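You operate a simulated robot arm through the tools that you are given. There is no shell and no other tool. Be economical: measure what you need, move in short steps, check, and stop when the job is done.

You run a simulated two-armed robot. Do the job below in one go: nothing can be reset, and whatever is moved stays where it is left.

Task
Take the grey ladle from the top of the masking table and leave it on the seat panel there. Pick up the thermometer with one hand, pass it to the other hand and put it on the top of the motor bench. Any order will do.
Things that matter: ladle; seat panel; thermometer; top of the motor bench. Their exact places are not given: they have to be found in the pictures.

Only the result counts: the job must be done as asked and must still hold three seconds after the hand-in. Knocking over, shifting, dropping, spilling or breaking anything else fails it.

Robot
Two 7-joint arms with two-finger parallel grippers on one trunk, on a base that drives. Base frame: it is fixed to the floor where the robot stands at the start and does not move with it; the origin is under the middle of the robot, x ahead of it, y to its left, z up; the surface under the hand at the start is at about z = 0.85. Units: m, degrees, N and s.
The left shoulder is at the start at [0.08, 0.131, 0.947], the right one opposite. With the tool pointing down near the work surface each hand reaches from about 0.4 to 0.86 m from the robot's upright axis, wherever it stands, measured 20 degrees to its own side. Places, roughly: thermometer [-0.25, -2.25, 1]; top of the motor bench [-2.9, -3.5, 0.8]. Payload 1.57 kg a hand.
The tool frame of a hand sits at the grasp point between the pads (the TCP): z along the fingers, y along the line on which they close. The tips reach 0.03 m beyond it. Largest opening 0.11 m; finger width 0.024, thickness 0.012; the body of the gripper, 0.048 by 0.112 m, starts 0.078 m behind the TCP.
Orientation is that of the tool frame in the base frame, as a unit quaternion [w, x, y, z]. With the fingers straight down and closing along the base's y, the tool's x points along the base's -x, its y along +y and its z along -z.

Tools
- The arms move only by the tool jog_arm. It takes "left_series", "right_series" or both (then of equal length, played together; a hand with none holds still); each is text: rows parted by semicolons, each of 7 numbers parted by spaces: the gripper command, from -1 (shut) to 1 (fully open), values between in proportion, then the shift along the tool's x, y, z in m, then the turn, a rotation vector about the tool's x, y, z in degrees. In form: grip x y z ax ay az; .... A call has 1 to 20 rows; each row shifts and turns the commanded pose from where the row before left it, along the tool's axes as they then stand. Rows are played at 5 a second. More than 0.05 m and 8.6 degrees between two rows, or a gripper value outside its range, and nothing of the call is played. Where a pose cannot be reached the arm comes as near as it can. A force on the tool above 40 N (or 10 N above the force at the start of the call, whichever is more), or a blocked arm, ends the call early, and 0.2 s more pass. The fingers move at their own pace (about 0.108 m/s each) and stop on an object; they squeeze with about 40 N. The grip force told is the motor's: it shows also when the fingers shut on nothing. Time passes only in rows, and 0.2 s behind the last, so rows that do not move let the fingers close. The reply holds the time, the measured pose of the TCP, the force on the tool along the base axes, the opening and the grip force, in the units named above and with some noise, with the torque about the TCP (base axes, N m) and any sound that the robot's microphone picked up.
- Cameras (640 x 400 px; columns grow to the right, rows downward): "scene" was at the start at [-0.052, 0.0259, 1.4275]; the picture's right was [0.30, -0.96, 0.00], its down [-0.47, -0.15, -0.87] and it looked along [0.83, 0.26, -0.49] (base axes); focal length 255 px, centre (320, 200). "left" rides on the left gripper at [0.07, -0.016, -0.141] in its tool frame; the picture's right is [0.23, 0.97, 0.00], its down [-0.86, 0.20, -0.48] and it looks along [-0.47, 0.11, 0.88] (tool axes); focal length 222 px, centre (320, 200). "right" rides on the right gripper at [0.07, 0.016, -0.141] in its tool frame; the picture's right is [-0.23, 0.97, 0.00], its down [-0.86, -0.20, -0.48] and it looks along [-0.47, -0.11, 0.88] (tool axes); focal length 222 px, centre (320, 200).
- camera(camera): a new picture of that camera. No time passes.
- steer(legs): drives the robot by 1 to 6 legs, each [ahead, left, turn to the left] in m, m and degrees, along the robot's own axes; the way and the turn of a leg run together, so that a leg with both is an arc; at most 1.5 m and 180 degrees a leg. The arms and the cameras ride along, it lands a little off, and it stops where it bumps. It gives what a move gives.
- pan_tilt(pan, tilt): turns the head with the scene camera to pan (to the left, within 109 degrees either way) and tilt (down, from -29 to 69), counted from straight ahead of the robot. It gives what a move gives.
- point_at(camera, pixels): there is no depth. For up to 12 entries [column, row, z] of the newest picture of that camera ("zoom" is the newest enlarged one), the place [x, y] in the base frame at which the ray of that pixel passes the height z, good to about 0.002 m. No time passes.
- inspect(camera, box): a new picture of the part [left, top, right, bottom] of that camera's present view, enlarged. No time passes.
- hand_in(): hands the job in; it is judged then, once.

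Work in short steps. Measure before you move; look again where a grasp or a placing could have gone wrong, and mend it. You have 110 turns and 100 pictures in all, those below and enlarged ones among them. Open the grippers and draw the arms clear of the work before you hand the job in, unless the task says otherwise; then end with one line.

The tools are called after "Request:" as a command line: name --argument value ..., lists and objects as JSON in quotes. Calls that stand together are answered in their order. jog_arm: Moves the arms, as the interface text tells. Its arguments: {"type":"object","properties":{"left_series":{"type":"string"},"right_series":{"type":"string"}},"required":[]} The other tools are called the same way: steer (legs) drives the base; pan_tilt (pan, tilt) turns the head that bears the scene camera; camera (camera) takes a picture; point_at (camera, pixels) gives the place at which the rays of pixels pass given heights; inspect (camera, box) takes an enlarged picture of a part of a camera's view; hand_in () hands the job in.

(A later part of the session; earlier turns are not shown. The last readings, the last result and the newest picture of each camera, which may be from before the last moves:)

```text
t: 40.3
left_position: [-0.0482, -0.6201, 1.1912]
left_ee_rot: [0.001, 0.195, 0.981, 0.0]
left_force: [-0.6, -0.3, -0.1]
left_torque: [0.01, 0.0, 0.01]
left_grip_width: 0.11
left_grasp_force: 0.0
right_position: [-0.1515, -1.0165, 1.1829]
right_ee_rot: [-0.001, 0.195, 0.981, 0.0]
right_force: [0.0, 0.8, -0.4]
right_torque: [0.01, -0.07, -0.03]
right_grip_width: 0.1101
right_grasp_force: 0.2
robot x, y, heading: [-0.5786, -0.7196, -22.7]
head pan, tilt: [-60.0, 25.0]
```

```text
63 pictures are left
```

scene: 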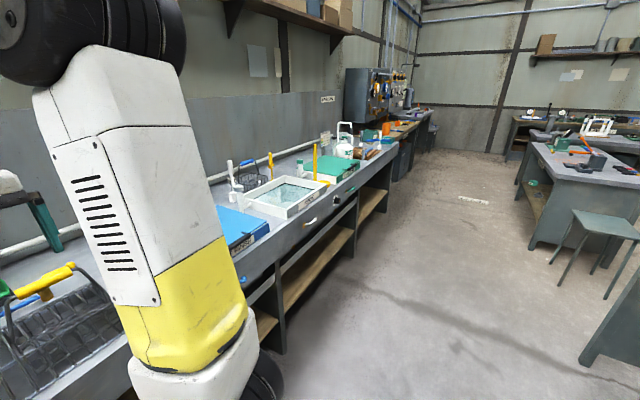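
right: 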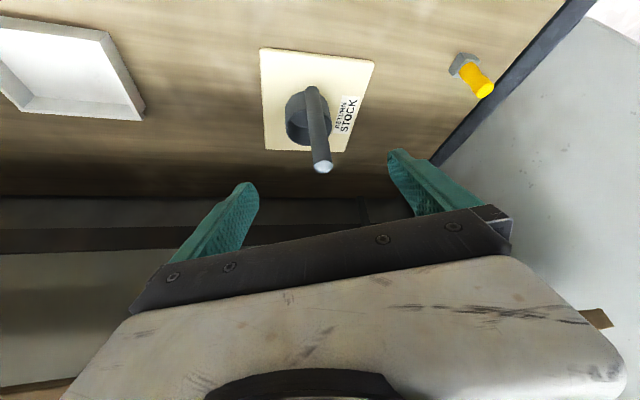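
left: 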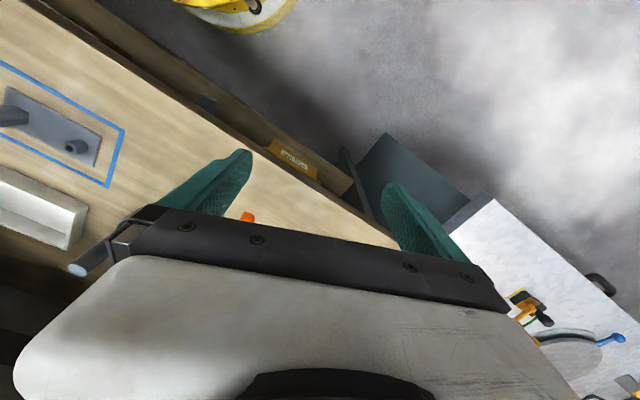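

The bench is clear along the aisle, so I'll slide right another 1.1 m and look at the bench.

Request:
steer --legs '[[0, -1.1, 0]]'

Request:
pan_tilt --pan -10 --tilt 35

Request:
camera --camera "scene"

Request:
camera --camera "right"

Request:
camera --camera "left"

```text
t: 46.0
left_position: [-0.4748, -1.6447, 1.1893]
left_ee_rot: [0.0, 0.198, 0.98, 0.0]
left_force: [-0.3, 0.8, -0.1]
left_torque: [-0.01, 0.03, 0.02]
left_grip_width: 0.1099
left_grasp_force: 0.0
right_position: [-0.5792, -2.0393, 1.1834]
right_ee_rot: [0.0, 0.198, 0.98, 0.0]
right_force: [-0.4, -0.7, -0.3]
right_torque: [-0.02, -0.03, -0.03]
right_grip_width: 0.1099
right_grasp_force: 0.0
robot x, y, heading: [-1.005, -1.7401, -22.7]
head pan, tilt: [-60.0, 25.0]
```

```text
t: 47.1
left_position: [-0.4738, -1.6452, 1.191]
left_ee_rot: [-0.001, 0.198, 0.98, -0.001]
left_force: [-0.3, -0.3, -0.5]
left_torque: [0.03, -0.01, 0.01]
left_grip_width: 0.1102
left_grasp_force: 0.1
right_position: [-0.5794, -2.0398, 1.1828]
right_ee_rot: [0.0, 0.198, 0.98, 0.0]
right_force: [0.4, 0.8, 0.1]
right_torque: [0.01, -0.03, -0.01]
right_grip_width: 0.11
right_grasp_force: 0.0
robot x, y, heading: [-1.0066, -1.7402, -22.8]
head pan, tilt: [-10.0, 35.0]
```

```text
62 pictures are left
```

scene: 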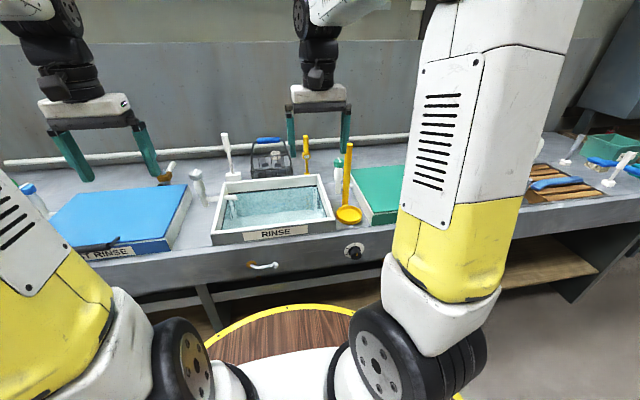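

```text
61 pictures are left
```

right: 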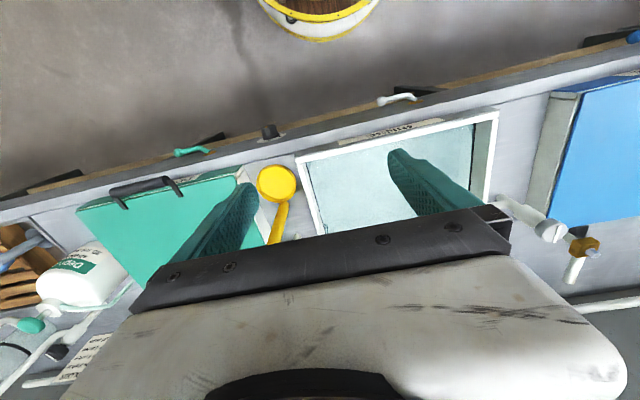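

```text
60 pictures are left
```

left: 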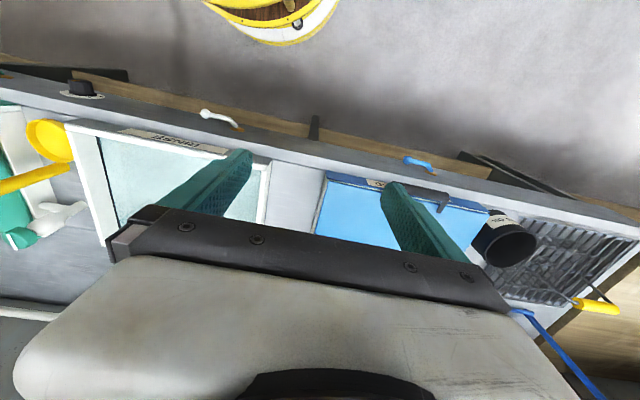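

The given rough place projects to about (323,150) in the scene picture, near the yellow stick at (306,150). I'll zoom in.

Request:
inspect --camera "scene" --box '[180, 110, 420, 260]'

Request:
inspect --camera "scene" --box '[210, 120, 370, 190]'

```text
2.67 times, centred on (300, 185) of scene
```

zoom: 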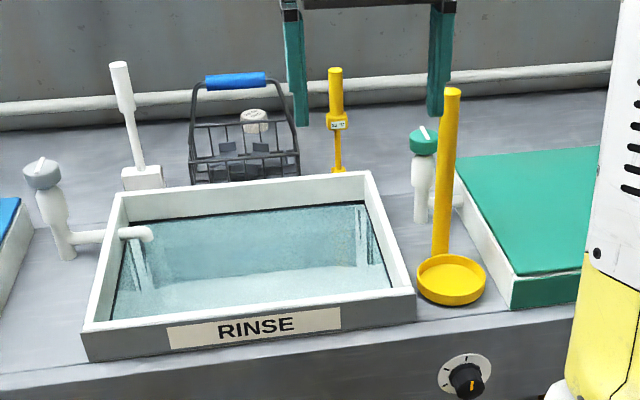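

```text
4.00 times, centred on (290, 155) of scene
```

zoom: 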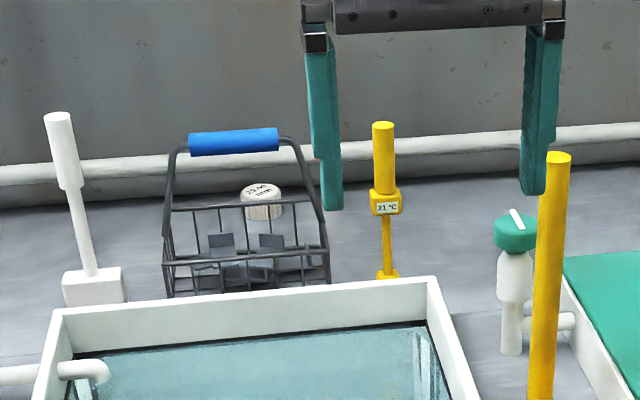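

The thermometer is the yellow upright stick with the "21 °C" display, standing behind the RINSE tray. I'll get its base and top coordinates.

Request:
point_at --camera "zoom" --pixels '[[386, 276, 0.85], [386, 276, 0.86], [382, 126, 1.0], [382, 126, 1.03], [382, 126, 1.06], [382, 126, 1.1], [432, 285, 0.9], [60, 318, 0.9], [386, 205, 0.95], [558, 158, 1.05], [512, 352, 0.85]]'

Request:
point_at --camera "right" --pixels '[[276, 183, 0.87], [490, 115, 0.9], [305, 160, 0.9], [270, 130, 0.85], [277, 240, 0.95]]'

```text
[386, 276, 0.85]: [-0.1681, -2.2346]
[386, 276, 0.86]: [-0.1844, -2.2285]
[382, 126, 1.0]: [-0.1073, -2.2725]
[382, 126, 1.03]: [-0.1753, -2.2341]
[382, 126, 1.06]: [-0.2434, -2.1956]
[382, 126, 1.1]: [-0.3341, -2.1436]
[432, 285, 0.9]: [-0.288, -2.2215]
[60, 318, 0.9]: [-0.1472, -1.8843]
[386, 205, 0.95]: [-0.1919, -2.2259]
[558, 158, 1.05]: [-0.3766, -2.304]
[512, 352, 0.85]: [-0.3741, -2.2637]
```

```text
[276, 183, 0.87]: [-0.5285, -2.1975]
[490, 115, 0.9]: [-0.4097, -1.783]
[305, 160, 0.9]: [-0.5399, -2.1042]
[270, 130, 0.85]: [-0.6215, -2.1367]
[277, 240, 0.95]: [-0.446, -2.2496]
```

The thermometer stands at about (-.172, -2.235) with its top at z≈1.03. I'll raise the hands slightly, then drive 0.25 ahead and 0.05 right.

Request:
jog_arm --right_series "1 0 0 -0.025 0 0 0; 1 0 0 -0.025 0 0 0; 1 0 0 0 0 0 0" --left_series "1 0 0 -0.025 0 0 0; 1 0 0 -0.025 0 0 0; 1 0 0 0 0 0 0"

Request:
steer --legs '[[0.25, -0.05, 0]]'

Request:
camera --camera "scene"

Request:
camera --camera "right"

```text
t: 47.9
left_position: [-0.4754, -1.6445, 1.2416]
left_ee_rot: [0.0, 0.197, 0.98, 0.0]
left_force: [0.0, -0.1, 0.0]
left_torque: [0.05, -0.02, 0.03]
left_grip_width: 0.1101
left_grasp_force: 0.0
right_position: [-0.5792, -2.0395, 1.2331]
right_ee_rot: [0.0, 0.198, 0.98, 0.0]
right_force: [0.5, 0.1, 0.5]
right_torque: [0.01, 0.02, -0.01]
right_grip_width: 0.11
right_grasp_force: 0.0
robot x, y, heading: [-1.0064, -1.7414, -22.7]
head pan, tilt: [-10.0, 35.0]
```

```text
t: 49.8
left_position: [-0.2644, -1.7863, 1.241]
left_ee_rot: [0.001, 0.198, 0.98, 0.0]
left_force: [-0.7, 0.4, -0.7]
left_torque: [0.0, -0.01, 0.02]
left_grip_width: 0.1098
left_grasp_force: 0.0
right_position: [-0.3684, -2.1814, 1.2321]
right_ee_rot: [0.0, 0.197, 0.98, 0.0]
right_force: [0.1, -0.5, 0.8]
right_torque: [-0.02, -0.03, 0.01]
right_grip_width: 0.11
right_grasp_force: 0.1
robot x, y, heading: [-0.793, -1.8839, -22.9]
head pan, tilt: [-10.0, 35.0]
```

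```text
57 pictures are left
```

scene: 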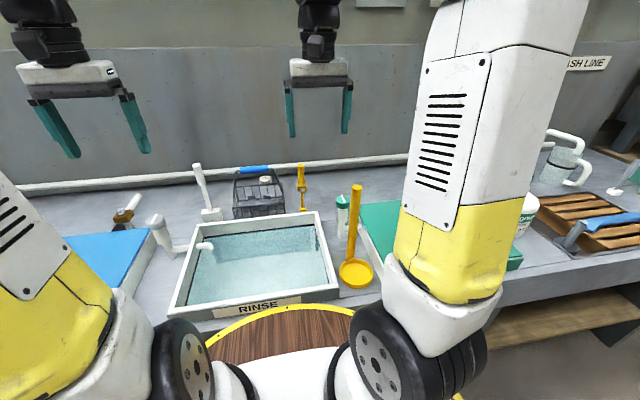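

```text
56 pictures are left
```

right: 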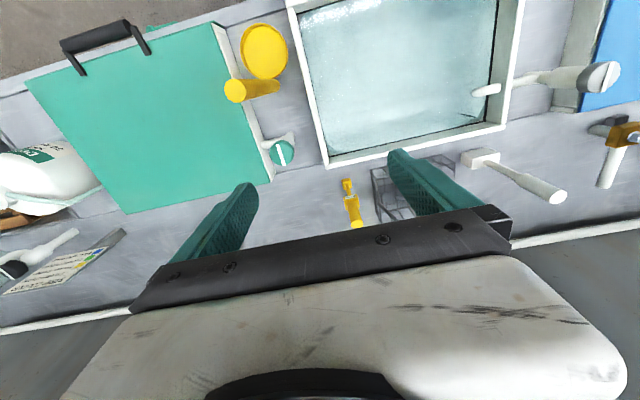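

Both cameras see the thermometer. I'll zoom in on each and triangulate.

Request:
inspect --camera "scene" --box '[260, 150, 340, 220]'

Request:
inspect --camera "right" --box '[310, 165, 390, 235]'

```text
5.71 times, centred on (300, 185) of scene
```

zoom: 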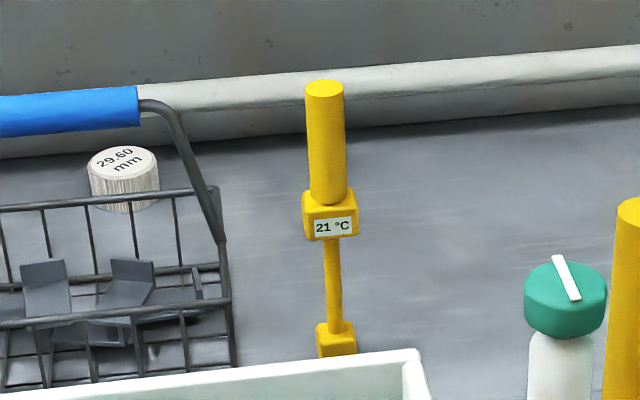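

```text
5.71 times, centred on (350, 200) of right
```

zoom: 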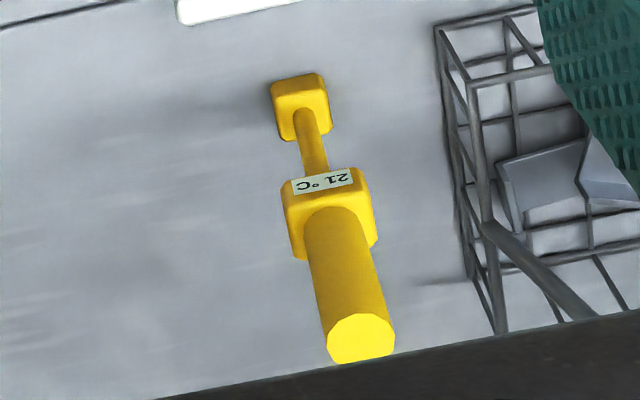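

Request:
point_at --camera "scene" --pixels '[[300.9, 165.4, 1.0], [300.9, 165.4, 1.02], [300.9, 165.4, 1.04], [303, 211.6, 0.85], [301.7, 180, 0.97], [303, 206, 0.87]]'

Request:
point_at --camera "right" --pixels '[[357, 224.2, 1.0], [357, 224.2, 1.02], [357, 224.2, 1.04], [347, 180, 0.87], [347, 180, 0.86], [352, 202, 0.97], [382, 224, 1.0], [373, 198, 0.9]]'

```text
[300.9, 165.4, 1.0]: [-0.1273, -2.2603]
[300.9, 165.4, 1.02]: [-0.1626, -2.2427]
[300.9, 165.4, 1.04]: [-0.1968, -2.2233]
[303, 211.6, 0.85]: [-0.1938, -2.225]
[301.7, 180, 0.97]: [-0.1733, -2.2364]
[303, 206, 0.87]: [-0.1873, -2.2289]
```

```text
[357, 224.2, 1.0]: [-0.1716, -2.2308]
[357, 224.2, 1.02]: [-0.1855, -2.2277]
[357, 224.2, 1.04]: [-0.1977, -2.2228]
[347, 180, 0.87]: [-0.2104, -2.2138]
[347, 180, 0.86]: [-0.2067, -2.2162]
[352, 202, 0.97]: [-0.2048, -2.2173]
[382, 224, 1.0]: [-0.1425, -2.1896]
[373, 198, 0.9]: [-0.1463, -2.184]
```

The thermometer axis is at (-.197, -2.222) with its top at z≈1.04, and the basket is ~6 cm to its left. I'll bring the right hand above it with a half opening.

Request:
jog_arm --right_series "-0.1 -0.0434 0.0073 0 0 0 0; -0.1 -0.0434 0.0073 0 0 0 0; -0.1 -0.0434 0.0073 0 0 0 0; -0.1 -0.0434 0.0073 0 0 0 0; -0.1 0 0 0.04 0 0 0; -0.1 0 0 0.04 0 0 0; -0.1 0 0 0 0 0 0"

Request:
camera --camera "right"

Request:
inspect --camera "scene" --box '[220, 90, 380, 220]'

```text
t: 51.4
left_position: [-0.2646, -1.7869, 1.241]
left_ee_rot: [0.0, 0.198, 0.98, 0.0]
left_force: [0.3, -0.4, 0.9]
left_torque: [0.01, -0.01, 0.02]
left_grip_width: 0.1099
left_grasp_force: 0.0
right_position: [-0.1977, -2.2222, 1.1519]
right_ee_rot: [0.0, 0.198, 0.98, 0.0]
right_force: [-0.4, -0.2, 0.7]
right_torque: [-0.01, -0.01, 0.01]
right_grip_width: 0.0494
right_grasp_force: 0.2
robot x, y, heading: [-0.7952, -1.884, -22.6]
head pan, tilt: [-10.0, 35.0]
```

```text
53 pictures are left
```

right: 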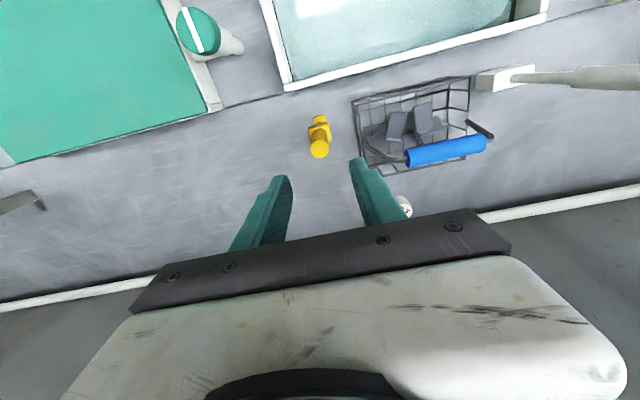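

```text
3.08 times, centred on (300, 155) of scene
```

zoom: 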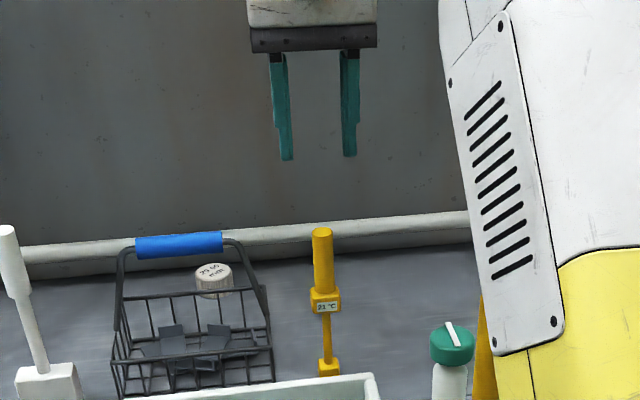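

Request:
point_at --camera "right" --pixels '[[319, 151, 1.03], [319, 151, 1.04], [319, 119, 0.87], [353, 103, 0.9], [408, 155, 1.0]]'

```text
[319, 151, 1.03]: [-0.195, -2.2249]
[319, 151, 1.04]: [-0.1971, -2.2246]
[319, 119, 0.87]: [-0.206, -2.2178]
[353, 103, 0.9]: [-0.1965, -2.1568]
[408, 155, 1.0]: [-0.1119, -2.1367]
```

The alignment is good. I'll descend to z≈1.010 and close.

Request:
jog_arm --right_series "-0.1 0 0 0.0355 0 0 0; -0.1 0 0 0.0355 0 0 0; -0.1 0 0 0.0355 0 0 0; -0.1 0 0 0.0355 0 0 0; -0.1 0 0 0 0 0 0; -1 0 0 0 0 0 0; -1 0 0 0 0 0 0; -1 0 0 0 0 0 0"

Request:
inspect --camera "scene" --box '[220, 90, 380, 220]'

```text
t: 53.2
left_position: [-0.265, -1.7865, 1.2415]
left_ee_rot: [0.0, 0.198, 0.98, 0.0]
left_force: [0.7, 0.7, -0.2]
left_torque: [0.04, -0.01, 0.04]
left_grip_width: 0.1101
left_grasp_force: 0.1
right_position: [-0.1972, -2.2217, 1.0087]
right_ee_rot: [0.0, 0.198, 0.98, 0.0]
right_force: [0.0, 1.1, -0.2]
right_torque: [0.0, -0.01, 0.03]
right_grip_width: 0.0209
right_grasp_force: 34.3
robot x, y, heading: [-0.7937, -1.8836, -22.8]
head pan, tilt: [-10.0, 35.0]
```

```text
3.08 times, centred on (300, 155) of scene
```

zoom: 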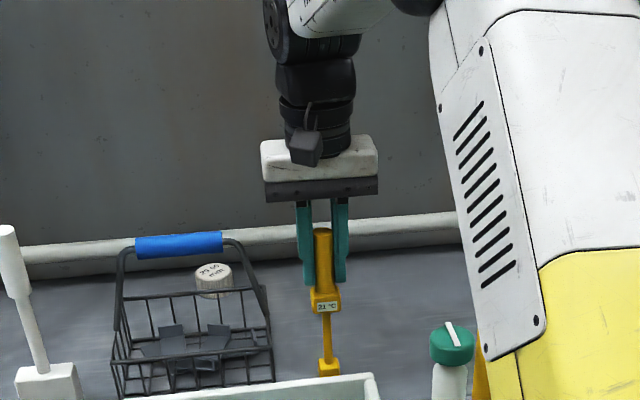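

The handle is gripped at width .021. I'll lift straight up by 0.19 m.

Request:
jog_arm --right_series "-1 0 0 -0.02 0 0 0; -1 0 0 -0.03 0 0 0; -1 0 0 -0.045 0 0 0; -1 0 0 -0.045 0 0 0; -1 0 0 -0.05 0 0 0; -1 0 0 0 0 0 0"

Request:
inspect --camera "scene" --box '[220, 50, 400, 220]'

```text
t: 54.6
left_position: [-0.2647, -1.7869, 1.2418]
left_ee_rot: [0.001, 0.198, 0.98, -0.001]
left_force: [-0.3, -0.5, -0.3]
left_torque: [0.01, -0.02, -0.03]
left_grip_width: 0.1099
left_grasp_force: 0.2
right_position: [-0.197, -2.2234, 1.1997]
right_ee_rot: [0.0, 0.198, 0.98, 0.0]
right_force: [0.0, 0.0, -0.1]
right_torque: [0.01, -0.03, 0.0]
right_grip_width: 0.0209
right_grasp_force: 34.5
robot x, y, heading: [-0.7945, -1.8829, -23.0]
head pan, tilt: [-10.0, 35.0]
```

```text
2.35 times, centred on (310, 135) of scene
```

zoom: 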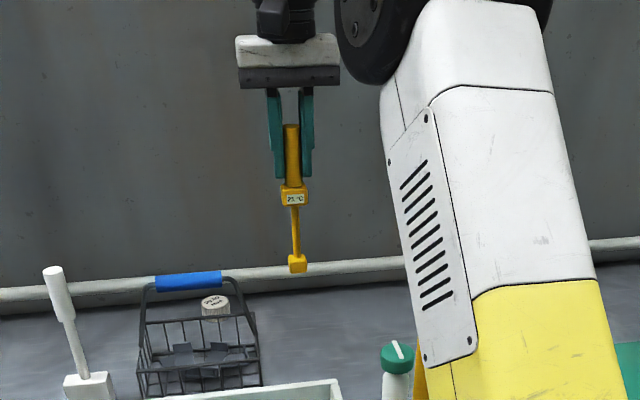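

It's held firmly, so I'll back away from the bench by 0.3 m for the handover.

Request:
steer --legs '[[-0.3, 0, 0]]'

Request:
jog_arm --right_series "-1 0.04 0.02 0 0 0 0; -1 0.04 0.02 0 0 0 0; -1 0.04 0.02 0 0 0 0; -1 0.04 0.02 0 0 0 0; -1 0 0 0 0 0 0" --left_series "0 0.03 0.02 0 0 -8 0; 0 0.03 0.02 0 0 -8 0; 0 0.03 0 0 0 -8 0; 0 0.03 0 0 0 -8 0; 0 0 0 0 0 0 0"

Request:
camera --camera "scene"

```text
t: 56.6
left_position: [-0.542, -1.6705, 1.2412]
left_ee_rot: [0.0, 0.198, 0.98, 0.0]
left_force: [-0.5, 0.7, 0.4]
left_torque: [-0.01, 0.02, -0.04]
left_grip_width: 0.1099
left_grasp_force: 0.0
right_position: [-0.4737, -2.1068, 1.1996]
right_ee_rot: [0.001, 0.198, 0.98, 0.0]
right_force: [0.9, -0.3, -0.5]
right_torque: [0.08, 0.03, 0.0]
right_grip_width: 0.0211
right_grasp_force: 34.3
robot x, y, heading: [-1.0693, -1.7676, -23.0]
head pan, tilt: [-10.0, 35.0]
```

```text
t: 57.8
left_position: [-0.6345, -1.5871, 1.216]
left_ee_rot: [0.272, 0.191, 0.942, -0.055]
left_force: [0.0, 0.7, -0.4]
left_torque: [-0.03, 0.02, -0.03]
left_grip_width: 0.0551
left_grasp_force: 0.1
right_position: [-0.593, -1.9696, 1.2007]
right_ee_rot: [0.0, 0.199, 0.98, 0.0]
right_force: [-0.3, 0.2, -0.6]
right_torque: [-0.01, 0.0, 0.01]
right_grip_width: 0.0206
right_grasp_force: 34.1
robot x, y, heading: [-1.0735, -1.7651, -23.0]
head pan, tilt: [-10.0, 35.0]
```

```text
49 pictures are left
```

scene: 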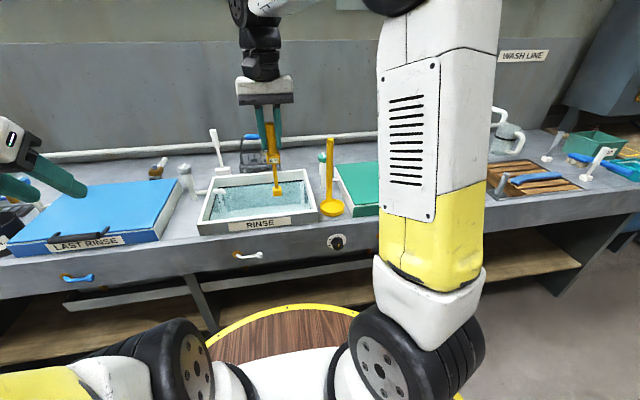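

The right hand holds the thermometer at robot-frame (.52, 0). I'll push it to .60 ahead while the left hand pitches to 60° and yaws 45° right, to come in from behind-left at the rod.

Request:
jog_arm --right_series "-1 -0.02 0 0 0 0 0; -1 -0.02 0 0 0 0 0; -1 -0.02 0 0 0 0 0; -1 -0.02 0 0 0 0 0; -1 0 0 0 0 0 0; -1 0 0 0 0 0 0; -1 0 0 0 0 0 0; -1 0 0 0 0 0 0; -1 0 0 0 0 0 0; -1 0 0 0 0 0 0; -1 0 0 0 0 0 0" --left_series "0 0 0 0 0 -7 0; 0 0 0 0 0 -7 0; 0 0 0 0 0 -7 0; 0 0 0 0 0 -7 0; 0 0 0 0 6.495 0 3.75; 0 0 0 0 6.495 0 3.75; 0 0 0 0 6.495 0 3.75; 0 0 0 0 6.495 0 3.75; 0 0 0 0 6.495 0 3.75; 0 0 0 0 6.495 0 3.75; 0 0 0 0 0 0 0"

Request:
pan_tilt --pan 10 --tilt 25

Request:
camera --camera "scene"

Request:
camera --camera "left"

```text
t: 60.2
left_position: [-0.6332, -1.5887, 1.2178]
left_ee_rot: [0.415, 0.485, 0.718, -0.28]
left_force: [0.8, -0.6, -0.4]
left_torque: [0.01, 0.0, -0.01]
left_grip_width: 0.0548
left_grasp_force: 0.1
right_position: [-0.5183, -2.0001, 1.199]
right_ee_rot: [0.001, 0.198, 0.98, 0.0]
right_force: [0.1, 0.0, 0.1]
right_torque: [-0.04, 0.0, 0.02]
right_grip_width: 0.021
right_grasp_force: 33.8
robot x, y, heading: [-1.072, -1.7678, -22.9]
head pan, tilt: [-10.0, 35.0]
```

```text
t: 61.0
left_position: [-0.6338, -1.5892, 1.2174]
left_ee_rot: [0.415, 0.483, 0.719, -0.279]
left_force: [0.4, -0.7, 1.5]
left_torque: [0.0, 0.0, 0.01]
left_grip_width: 0.0551
left_grasp_force: 0.1
right_position: [-0.5188, -2.0011, 1.2008]
right_ee_rot: [0.0, 0.197, 0.98, 0.0]
right_force: [0.4, -0.1, -1.2]
right_torque: [0.01, -0.01, 0.0]
right_grip_width: 0.0211
right_grasp_force: 34.2
robot x, y, heading: [-1.0716, -1.7659, -22.9]
head pan, tilt: [10.0, 25.0]
```

```text
48 pictures are left
```

scene: 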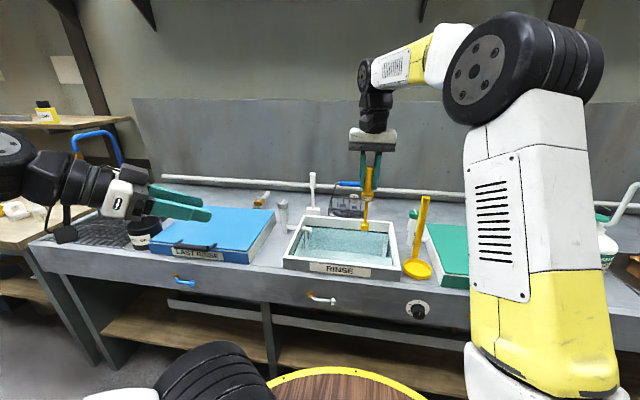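

```text
47 pictures are left
```

left: 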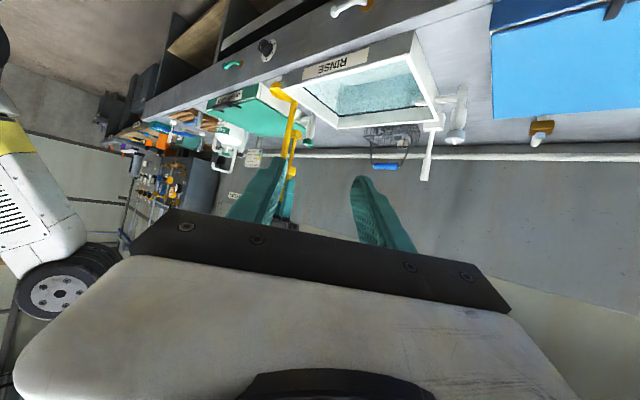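

I'll align the left hand laterally, then advance along its fingers toward the rod, stopping ~13 cm short to check.

Request:
jog_arm --left_series "0 -0.0344 -0.016 0 0 0 0; 0 -0.0344 -0.016 0 0 0 0; 0 -0.0344 -0.016 0 0 0 0; 0 0 0 0.043 0 0 0; 0 0 0 0.043 0 0 0; 0 0 0 0.043 0 0 0; 0 0 0 0.043 0 0 0; 0 0 0 0.043 0 0 0; 0 0 0 0.043 0 0 0; 0 0 0 0.043 0 0 0; 0 0 0 0 0 0 0"

Request:
camera --camera "left"

Request:
inspect --camera "scene" --box '[260, 80, 460, 260]'

```text
t: 63.5
left_position: [-0.5594, -1.8965, 1.1541]
left_ee_rot: [0.415, 0.483, 0.719, -0.279]
left_force: [1.1, 0.6, 0.2]
left_torque: [-0.02, 0.0, -0.01]
left_grip_width: 0.055
left_grasp_force: 0.0
right_position: [-0.5181, -2.0013, 1.1998]
right_ee_rot: [0.0, 0.197, 0.98, 0.0]
right_force: [1.1, -0.5, -0.5]
right_torque: [-0.01, -0.01, 0.0]
right_grip_width: 0.0209
right_grasp_force: 34.8
robot x, y, heading: [-1.0744, -1.7624, -23.0]
head pan, tilt: [10.0, 25.0]
```

```text
46 pictures are left
```

left: 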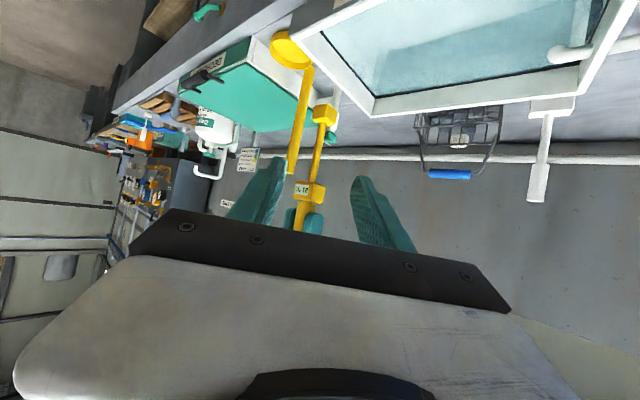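

```text
2.22 times, centred on (360, 170) of scene
```

zoom: 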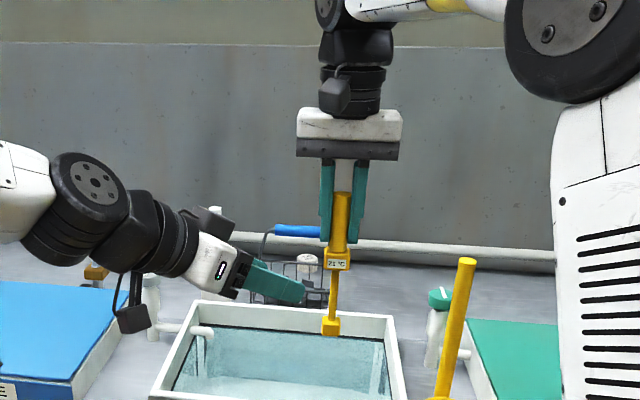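

The rod is between the fingers in the left view, at about (316,155). I'll check its location numerically.

Request:
point_at --camera "left" --pixels '[[324, 110, 1.05], [316, 155, 1.09], [309, 190, 1.14], [324, 110, 1.042]]'

```text
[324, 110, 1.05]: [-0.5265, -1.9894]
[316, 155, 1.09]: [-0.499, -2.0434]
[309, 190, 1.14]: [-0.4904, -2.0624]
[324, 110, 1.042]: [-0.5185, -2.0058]
```

The offsets are within 3 mm. I'll advance 0.127 m and close the left gripper on the rod.

Request:
jog_arm --left_series "0 0 0 0.032 0 0 0; 0 0 0 0.032 0 0 0; 0 0 0 0.032 0 0 0; 0 -0.002 0 0.031 0 0 0; 0 0 0 0 0 0 0"

Request:
inspect --camera "scene" --box '[310, 110, 430, 240]'

Request:
inspect --camera "left" --box '[220, 80, 420, 270]'

```text
t: 64.7
left_position: [-0.5178, -1.9995, 1.0932]
left_ee_rot: [0.415, 0.483, 0.719, -0.278]
left_force: [0.2, 0.0, -0.9]
left_torque: [0.01, 0.01, 0.03]
left_grip_width: 0.0547
left_grasp_force: 0.1
right_position: [-0.5174, -2.0, 1.2005]
right_ee_rot: [0.0, 0.197, 0.98, -0.001]
right_force: [-0.4, 0.0, 0.3]
right_torque: [0.01, 0.01, 0.03]
right_grip_width: 0.0209
right_grasp_force: 33.5
robot x, y, heading: [-1.0745, -1.7623, -22.9]
head pan, tilt: [10.0, 25.0]
```

```text
3.08 times, centred on (370, 175) of scene
```

zoom: 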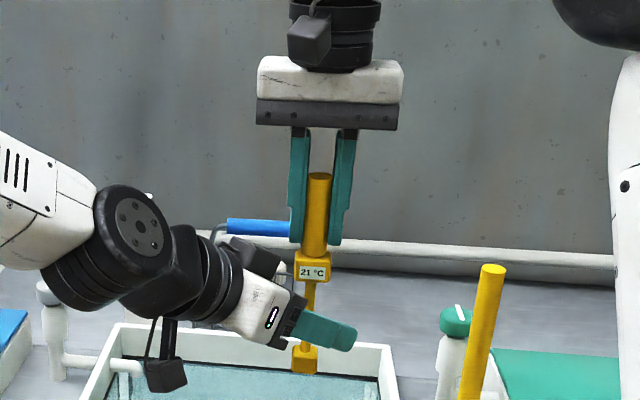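

```text
2.11 times, centred on (320, 175) of left
```

zoom: 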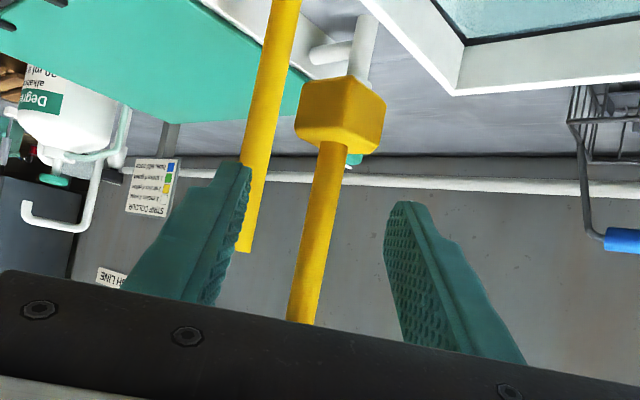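

The rod is between the left fingers, so I'll close.

Request:
jog_arm --left_series "-0.5 0 0 0 0 0 0; -1 0 0 0 0 0 0; -1 0 0 0 0 0 0; -1 0 0 0 0 0 0"

Request:
inspect --camera "scene" --box '[310, 110, 430, 240]'

```text
t: 65.7
left_position: [-0.5178, -1.9996, 1.0951]
left_ee_rot: [0.415, 0.483, 0.718, -0.28]
left_force: [-0.2, 0.5, 0.9]
left_torque: [-0.01, -0.01, 0.02]
left_grip_width: 0.0
left_grasp_force: 21.5
right_position: [-0.5179, -1.9988, 1.1994]
right_ee_rot: [0.0, 0.197, 0.98, 0.0]
right_force: [0.4, -0.2, 0.2]
right_torque: [0.0, -0.01, -0.02]
right_grip_width: 0.0211
right_grasp_force: 34.4
robot x, y, heading: [-1.0718, -1.7671, -22.8]
head pan, tilt: [10.0, 25.0]
```

```text
3.08 times, centred on (370, 175) of scene
```

zoom: 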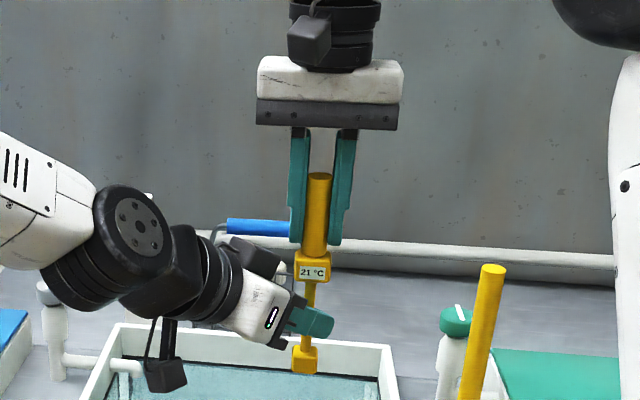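

The left fingers shut to 0 width, so the rod wasn't caught. I'll look closely to see where the rod sits relative to the fingers.

Request:
inspect --camera "left" --box '[220, 80, 420, 270]'

Request:
inspect --camera "scene" --box '[345, 165, 395, 235]'

Request:
camera --camera "right"

```text
2.11 times, centred on (320, 175) of left
```

zoom: 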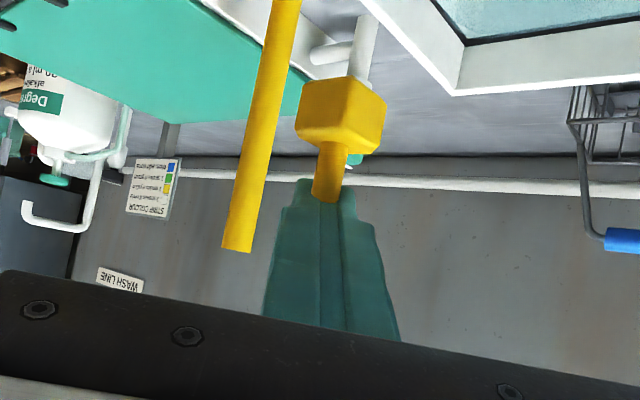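

```text
5.71 times, centred on (370, 200) of scene
```

zoom: 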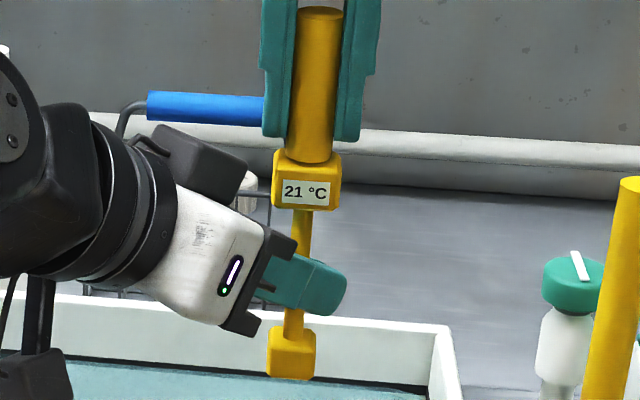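

```text
39 pictures are left
```

right: 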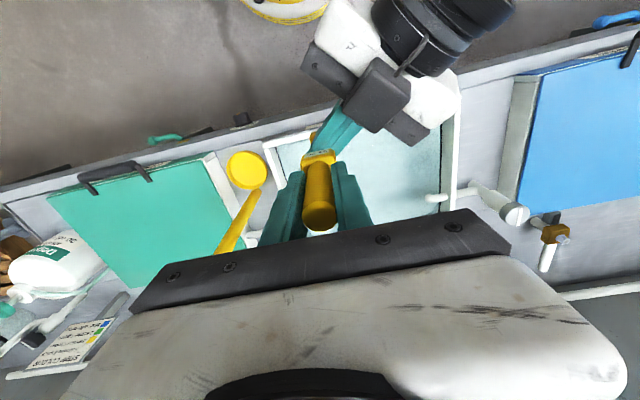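

The fingers passed through the thin rod, so it can't be gripped there. I'll use the display box instead. First I open and withdraw the left hand, then turn the right wrist 45° so the box is square to the left hand's approach.

Request:
jog_arm --left_series "0 0 0 0 0 0 0; 0 0 0 0 0 0 0; 0 0 0 -0.035 0 0 0; 0 0 0 -0.035 0 0 0; 0 0 0 -0.035 0 0 0; 0 0 0 -0.035 0 0 0; 0 0 0 0 0 0 0; 0 0 0 0 0 0 0; 0 0 0 0 0 0 0; 0 0 0 0 0 0 0; 0 0 0 0 0 0 0; 0 0 0 0 0 0 0; 0 0 0 0 0 0 0" --right_series "-1 0 0 0 0 0 0; -1 0 0 0 0 0 0; -1 0 0 0 0 0 0; -1 0 0 0 0 0 0; -1 0 0 0 0 0 0; -1 0 0 0 0 0 0; -1 0 0 0 0 0 7.5; -1 0 0 0 0 0 7.5; -1 0 0 0 0 0 7.5; -1 0 0 0 0 0 7.5; -1 0 0 0 0 0 7.5; -1 0 0 0 0 0 7.5; -1 0 0 0 0 0 0"

Request:
inspect --camera "left" --box '[200, 60, 440, 270]'

Request:
inspect --camera "scene" --box '[310, 110, 430, 240]'

```text
t: 68.5
left_position: [-0.5635, -1.8853, 1.1631]
left_ee_rot: [0.415, 0.483, 0.719, -0.278]
left_force: [-0.2, 0.0, 0.2]
left_torque: [0.02, 0.0, 0.01]
left_grip_width: 0.0549
left_grasp_force: 0.0
right_position: [-0.518, -2.0005, 1.1994]
right_ee_rot: [0.0, 0.559, 0.829, 0.001]
right_force: [0.4, -0.5, -0.8]
right_torque: [0.03, -0.02, 0.01]
right_grip_width: 0.021
right_grasp_force: 34.0
robot x, y, heading: [-1.0701, -1.7648, -23.0]
head pan, tilt: [10.0, 25.0]
```

```text
1.90 times, centred on (320, 165) of left
```

zoom: 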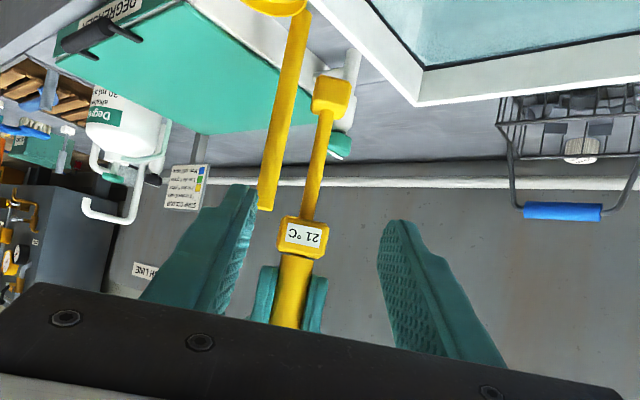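

```text
3.08 times, centred on (370, 175) of scene
```

zoom: 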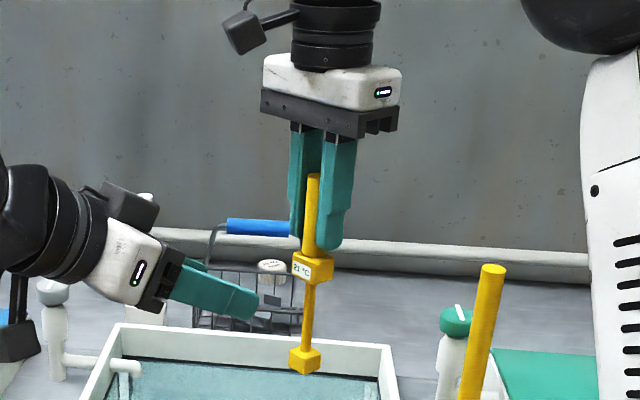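

The display box now squarely faces the left hand. I'll shift the left hand to box height (z≈1.138), advance 0.12 m, and check before closing.

Request:
jog_arm --left_series "0 -0.0403 -0.001 0 0 0 0; 0 0 0 0.03 0 0 0; 0 0 0 0.03 0 0 0; 0 0 0 0.03 0 0 0; 0 0 0 0.03 0 0 0; 0 0 0 0 0 0 0"

Request:
inspect --camera "left" --box '[200, 60, 440, 270]'

Request:
inspect --camera "scene" --box '[310, 110, 430, 240]'

```text
t: 69.8
left_position: [-0.5187, -2.0026, 1.1393]
left_ee_rot: [0.414, 0.484, 0.719, -0.279]
left_force: [-0.1, -0.1, 0.4]
left_torque: [0.0, -0.02, 0.04]
left_grip_width: 0.0548
left_grasp_force: 0.1
right_position: [-0.5175, -2.0009, 1.2008]
right_ee_rot: [0.0, 0.558, 0.83, 0.0]
right_force: [-0.5, -1.1, -1.1]
right_torque: [0.01, 0.01, -0.02]
right_grip_width: 0.0208
right_grasp_force: 34.4
robot x, y, heading: [-1.0691, -1.7657, -22.8]
head pan, tilt: [10.0, 25.0]
```

```text
1.90 times, centred on (320, 165) of left
```

zoom: 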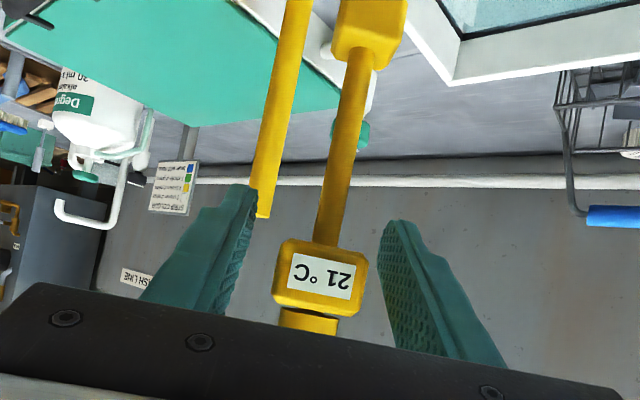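

```text
3.08 times, centred on (370, 175) of scene
```

zoom: 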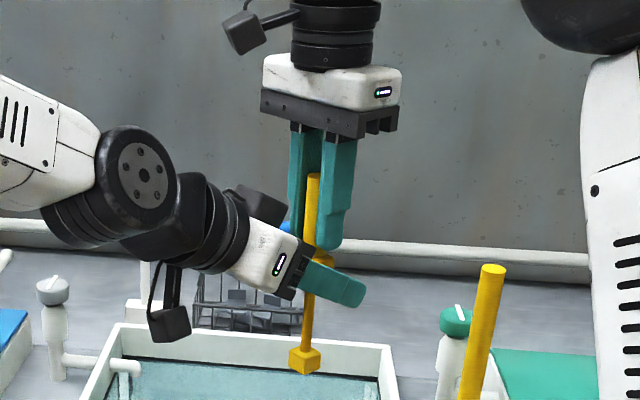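

The box is centered between the fingers, so I'll close the left gripper.

Request:
jog_arm --left_series "-0.3 0 0 0 0 0 0; -1 0 0 0 0 0 0; -1 0 0 0 0 0 0; -1 0 0 0 0 0 0"

Request:
inspect --camera "scene" --box '[310, 110, 430, 240]'

```text
t: 70.8
left_position: [-0.5195, -2.0014, 1.1387]
left_ee_rot: [0.415, 0.483, 0.719, -0.279]
left_force: [-0.4, 0.5, 0.2]
left_torque: [0.01, 0.01, -0.01]
left_grip_width: 0.0001
left_grasp_force: 21.7
right_position: [-0.518, -2.001, 1.1997]
right_ee_rot: [0.0, 0.558, 0.83, 0.0]
right_force: [-1.3, 0.7, -1.1]
right_torque: [0.0, 0.01, -0.04]
right_grip_width: 0.0209
right_grasp_force: 34.0
robot x, y, heading: [-1.0747, -1.7671, -23.0]
head pan, tilt: [10.0, 25.0]
```

```text
3.08 times, centred on (370, 175) of scene
```

zoom: 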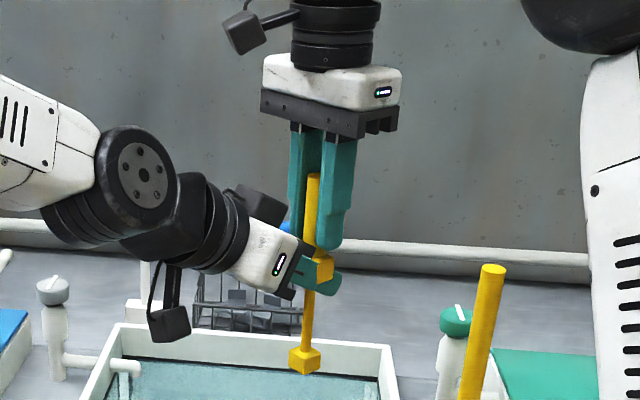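

The box isn't solid for the fingers either; only the handle is. So I need the right hand to hold just the top of the handle. I'll withdraw the left hand, drive back to the bench, set the thermometer on its old spot and regrip it 3 cm higher.

Request:
jog_arm --left_series "0 0 0 0 0 0 0; 0 0 0 0 0 0 0; 0 0 0 -0.04 0 0 0; 0 0 0 -0.04 0 0 0; 0 0 0 -0.04 0 0 0; 0 0 0 -0.04 0 0 0; 0 0 0 0 0 0 0"

Request:
steer --legs '[[0.3, 0, 0]]'

Request:
camera --camera "scene"

```text
t: 72.5
left_position: [-0.5715, -1.8738, 1.2184]
left_ee_rot: [0.414, 0.484, 0.718, -0.279]
left_force: [0.8, 0.5, 0.9]
left_torque: [0.01, 0.0, -0.01]
left_grip_width: 0.0552
left_grasp_force: 0.1
right_position: [-0.5187, -2.0015, 1.1993]
right_ee_rot: [0.001, 0.558, 0.83, 0.0]
right_force: [-0.5, 0.0, -0.2]
right_torque: [0.01, 0.0, 0.01]
right_grip_width: 0.0208
right_grasp_force: 34.4
robot x, y, heading: [-1.0719, -1.7684, -22.7]
head pan, tilt: [10.0, 25.0]
```

```text
t: 74.5
left_position: [-0.2964, -1.9908, 1.2188]
left_ee_rot: [0.414, 0.485, 0.718, -0.279]
left_force: [-0.2, 0.6, 0.5]
left_torque: [0.02, 0.02, 0.0]
left_grip_width: 0.0551
left_grasp_force: 0.1
right_position: [-0.2438, -2.1176, 1.1988]
right_ee_rot: [0.0, 0.56, 0.829, 0.0]
right_force: [-0.3, 0.9, -0.3]
right_torque: [-0.01, 0.01, 0.02]
right_grip_width: 0.0207
right_grasp_force: 33.8
robot x, y, heading: [-0.7958, -1.8807, -22.7]
head pan, tilt: [10.0, 25.0]
```

```text
33 pictures are left
```

scene: 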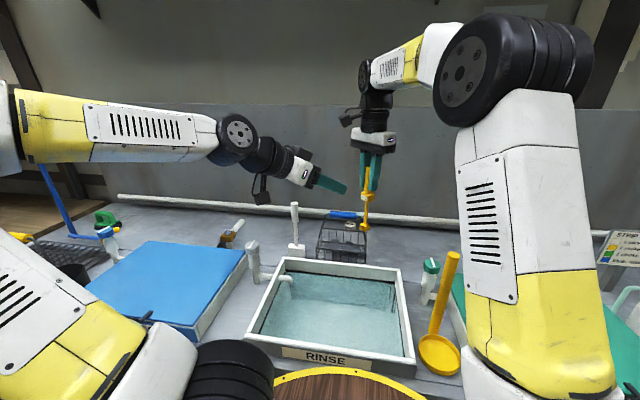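

I'll move the right hand back over the original spot and lower to just above the bench.

Request:
jog_arm --right_series "-1 -0.0381 0.0015 0 0 0 0; -1 -0.0381 0.0015 0 0 0 0; -1 -0.0381 0.0015 0 0 0 0; -1 0 0 0.0374 0 0 0; -1 0 0 0.0374 0 0 0; -1 0 0 0.0374 0 0 0; -1 0 0 0.0374 0 0 0; -1 0 0 0.0344 0 0 0; -1 0 0 0 0 0 0"

Request:
jog_arm --right_series "-1 0 0 0.002 0 0 0; -1 0 0 0 0 0 0"

Request:
jog_arm --right_series "-1 0 0 0.002 0 0 0; -1 0 0 0 0 0 0"

Request:
jog_arm --right_series "-1 0 0 0.0015 0 0 0; -1 0 0 0 0 0 0"

```text
t: 76.5
left_position: [-0.2958, -1.99, 1.2189]
left_ee_rot: [0.415, 0.484, 0.719, -0.279]
left_force: [0.4, 0.4, -0.4]
left_torque: [-0.03, 0.04, -0.03]
left_grip_width: 0.055
left_grasp_force: 0.1
right_position: [-0.1971, -2.2234, 1.0163]
right_ee_rot: [0.001, 0.559, 0.829, 0.0]
right_force: [-0.2, 0.9, 0.0]
right_torque: [0.04, 0.01, 0.01]
right_grip_width: 0.021
right_grasp_force: 33.8
robot x, y, heading: [-0.7985, -1.8846, -23.0]
head pan, tilt: [10.0, 25.0]
```

```text
t: 77.1
left_position: [-0.2965, -1.9903, 1.2191]
left_ee_rot: [0.415, 0.483, 0.718, -0.28]
left_force: [0.0, -0.3, -0.3]
left_torque: [-0.01, 0.02, -0.01]
left_grip_width: 0.0548
left_grasp_force: 0.0
right_position: [-0.1957, -2.2228, 1.0145]
right_ee_rot: [0.0, 0.56, 0.829, 0.0]
right_force: [0.7, -0.2, -1.3]
right_torque: [0.0, 0.01, 0.01]
right_grip_width: 0.0209
right_grasp_force: 33.8
robot x, y, heading: [-0.7971, -1.8826, -23.0]
head pan, tilt: [10.0, 25.0]
```

```text
t: 77.7
left_position: [-0.2957, -1.9901, 1.218]
left_ee_rot: [0.415, 0.484, 0.718, -0.28]
left_force: [0.5, 0.5, 0.5]
left_torque: [-0.02, 0.0, -0.01]
left_grip_width: 0.055
left_grasp_force: 0.1
right_position: [-0.1958, -2.2229, 1.0123]
right_ee_rot: [0.0, 0.56, 0.829, 0.0]
right_force: [0.2, 0.3, -0.3]
right_torque: [0.03, 0.01, 0.01]
right_grip_width: 0.021
right_grasp_force: 34.0
robot x, y, heading: [-0.7959, -1.8799, -22.6]
head pan, tilt: [10.0, 25.0]
```

```text
t: 78.3
left_position: [-0.2961, -1.9901, 1.2199]
left_ee_rot: [0.415, 0.483, 0.718, -0.279]
left_force: [-0.1, 0.7, -0.3]
left_torque: [0.02, -0.02, 0.02]
left_grip_width: 0.0548
left_grasp_force: 0.0
right_position: [-0.1974, -2.2231, 1.0104]
right_ee_rot: [0.001, 0.56, 0.829, 0.0]
right_force: [0.3, 0.1, 0.2]
right_torque: [-0.03, -0.02, 0.03]
right_grip_width: 0.0212
right_grasp_force: 34.5
robot x, y, heading: [-0.7973, -1.8788, -22.9]
head pan, tilt: [10.0, 25.0]
```

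No contact yet at 1.0104 (the original grasp was at about 1.0087–1.009). I'll take two more 1 mm steps.

Request:
jog_arm --right_series "-1 0 0 0.0012 0 0 0; -1 0 0 0 0 0 0"

Request:
jog_arm --right_series "-1 0 0 0.0012 0 0 0; -1 0 0 0 0 0 0"

```text
t: 78.9
left_position: [-0.296, -1.99, 1.2187]
left_ee_rot: [0.415, 0.484, 0.718, -0.28]
left_force: [0.6, 0.0, -0.4]
left_torque: [-0.02, -0.01, 0.02]
left_grip_width: 0.0549
left_grasp_force: 0.1
right_position: [-0.1975, -2.2228, 1.0082]
right_ee_rot: [0.0, 0.559, 0.829, 0.0]
right_force: [-0.1, 0.3, 0.2]
right_torque: [-0.05, 0.06, -0.02]
right_grip_width: 0.0209
right_grasp_force: 34.0
robot x, y, heading: [-0.7964, -1.8796, -23.3]
head pan, tilt: [10.0, 25.0]
```

```text
t: 79.5
left_position: [-0.2972, -1.9901, 1.2184]
left_ee_rot: [0.414, 0.484, 0.718, -0.279]
left_force: [1.3, -0.3, -0.4]
left_torque: [0.02, 0.01, 0.03]
left_grip_width: 0.0549
left_grasp_force: 0.1
right_position: [-0.1969, -2.2221, 1.0088]
right_ee_rot: [0.002, 0.559, 0.829, 0.0]
right_force: [-1.7, 0.2, 11.1]
right_torque: [0.03, 0.23, -0.03]
right_grip_width: 0.0207
right_grasp_force: 33.9
robot x, y, heading: [-0.8006, -1.8809, -23.0]
head pan, tilt: [10.0, 25.0]
```

Contact is made. I'll ease up 0.7 mm, open slightly (≈.032), raise the hand 3 cm and close again on the handle's top.

Request:
jog_arm --right_series "-1 0 0 -0.0008 0 0 0; -0.42 0 0 0 0 0 0; -0.42 0 0 0 0 0 0; -0.42 0 0 -0.01 0 0 0; -0.42 0 0 -0.01 0 0 0; -0.42 0 0 -0.0095 0 0 0; -0.42 0 0 0 0 0 0"

Request:
inspect --camera "scene" --box '[310, 110, 430, 240]'

```text
t: 81.1
left_position: [-0.2964, -1.9914, 1.219]
left_ee_rot: [0.415, 0.483, 0.719, -0.279]
left_force: [0.5, -0.1, -0.1]
left_torque: [-0.01, 0.02, 0.03]
left_grip_width: 0.0548
left_grasp_force: 0.0
right_position: [-0.1974, -2.2221, 1.0381]
right_ee_rot: [0.0, 0.56, 0.829, 0.0]
right_force: [-1.0, 0.8, 0.7]
right_torque: [-0.01, 0.0, 0.02]
right_grip_width: 0.0321
right_grasp_force: 0.1
robot x, y, heading: [-0.7982, -1.881, -23.2]
head pan, tilt: [10.0, 25.0]
```

```text
3.08 times, centred on (370, 175) of scene
```

zoom: 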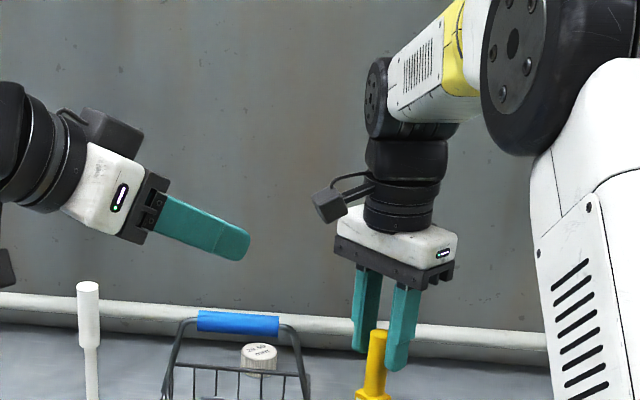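

Still standing between the fingertips. I'll close and lift.

Request:
jog_arm --right_series "-1 0 0 0 0 0 0; -1 0 0 0 0 0 0; -1 0 0 -0.02 0 0 0; -1 0 0 -0.04 0 0 0; -1 0 0 -0.05 0 0 0; -1 0 0 -0.05 0 0 0; -1 0 0 0 0 0 0"

Request:
inspect --camera "scene" --box '[310, 80, 430, 210]'

```text
t: 82.7
left_position: [-0.2959, -1.9909, 1.2192]
left_ee_rot: [0.415, 0.483, 0.718, -0.279]
left_force: [-0.6, -0.6, -0.5]
left_torque: [0.02, -0.01, 0.05]
left_grip_width: 0.055
left_grasp_force: 0.0
right_position: [-0.1954, -2.2215, 1.1981]
right_ee_rot: [0.0, 0.559, 0.829, 0.001]
right_force: [-0.5, 0.1, 0.1]
right_torque: [-0.01, -0.02, -0.02]
right_grip_width: 0.0206
right_grasp_force: 34.3
robot x, y, heading: [-0.7997, -1.8814, -22.9]
head pan, tilt: [10.0, 25.0]
```

```text
3.08 times, centred on (370, 145) of scene
```

zoom: 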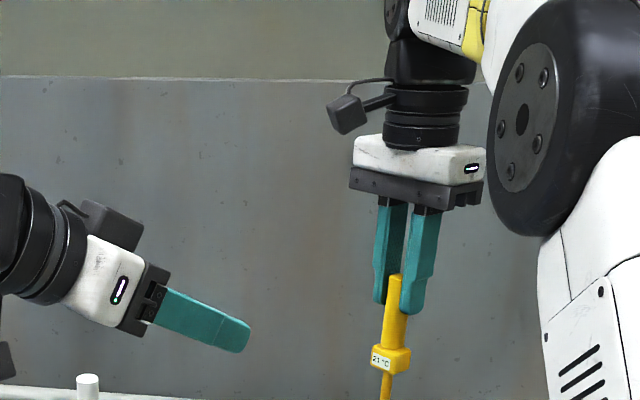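

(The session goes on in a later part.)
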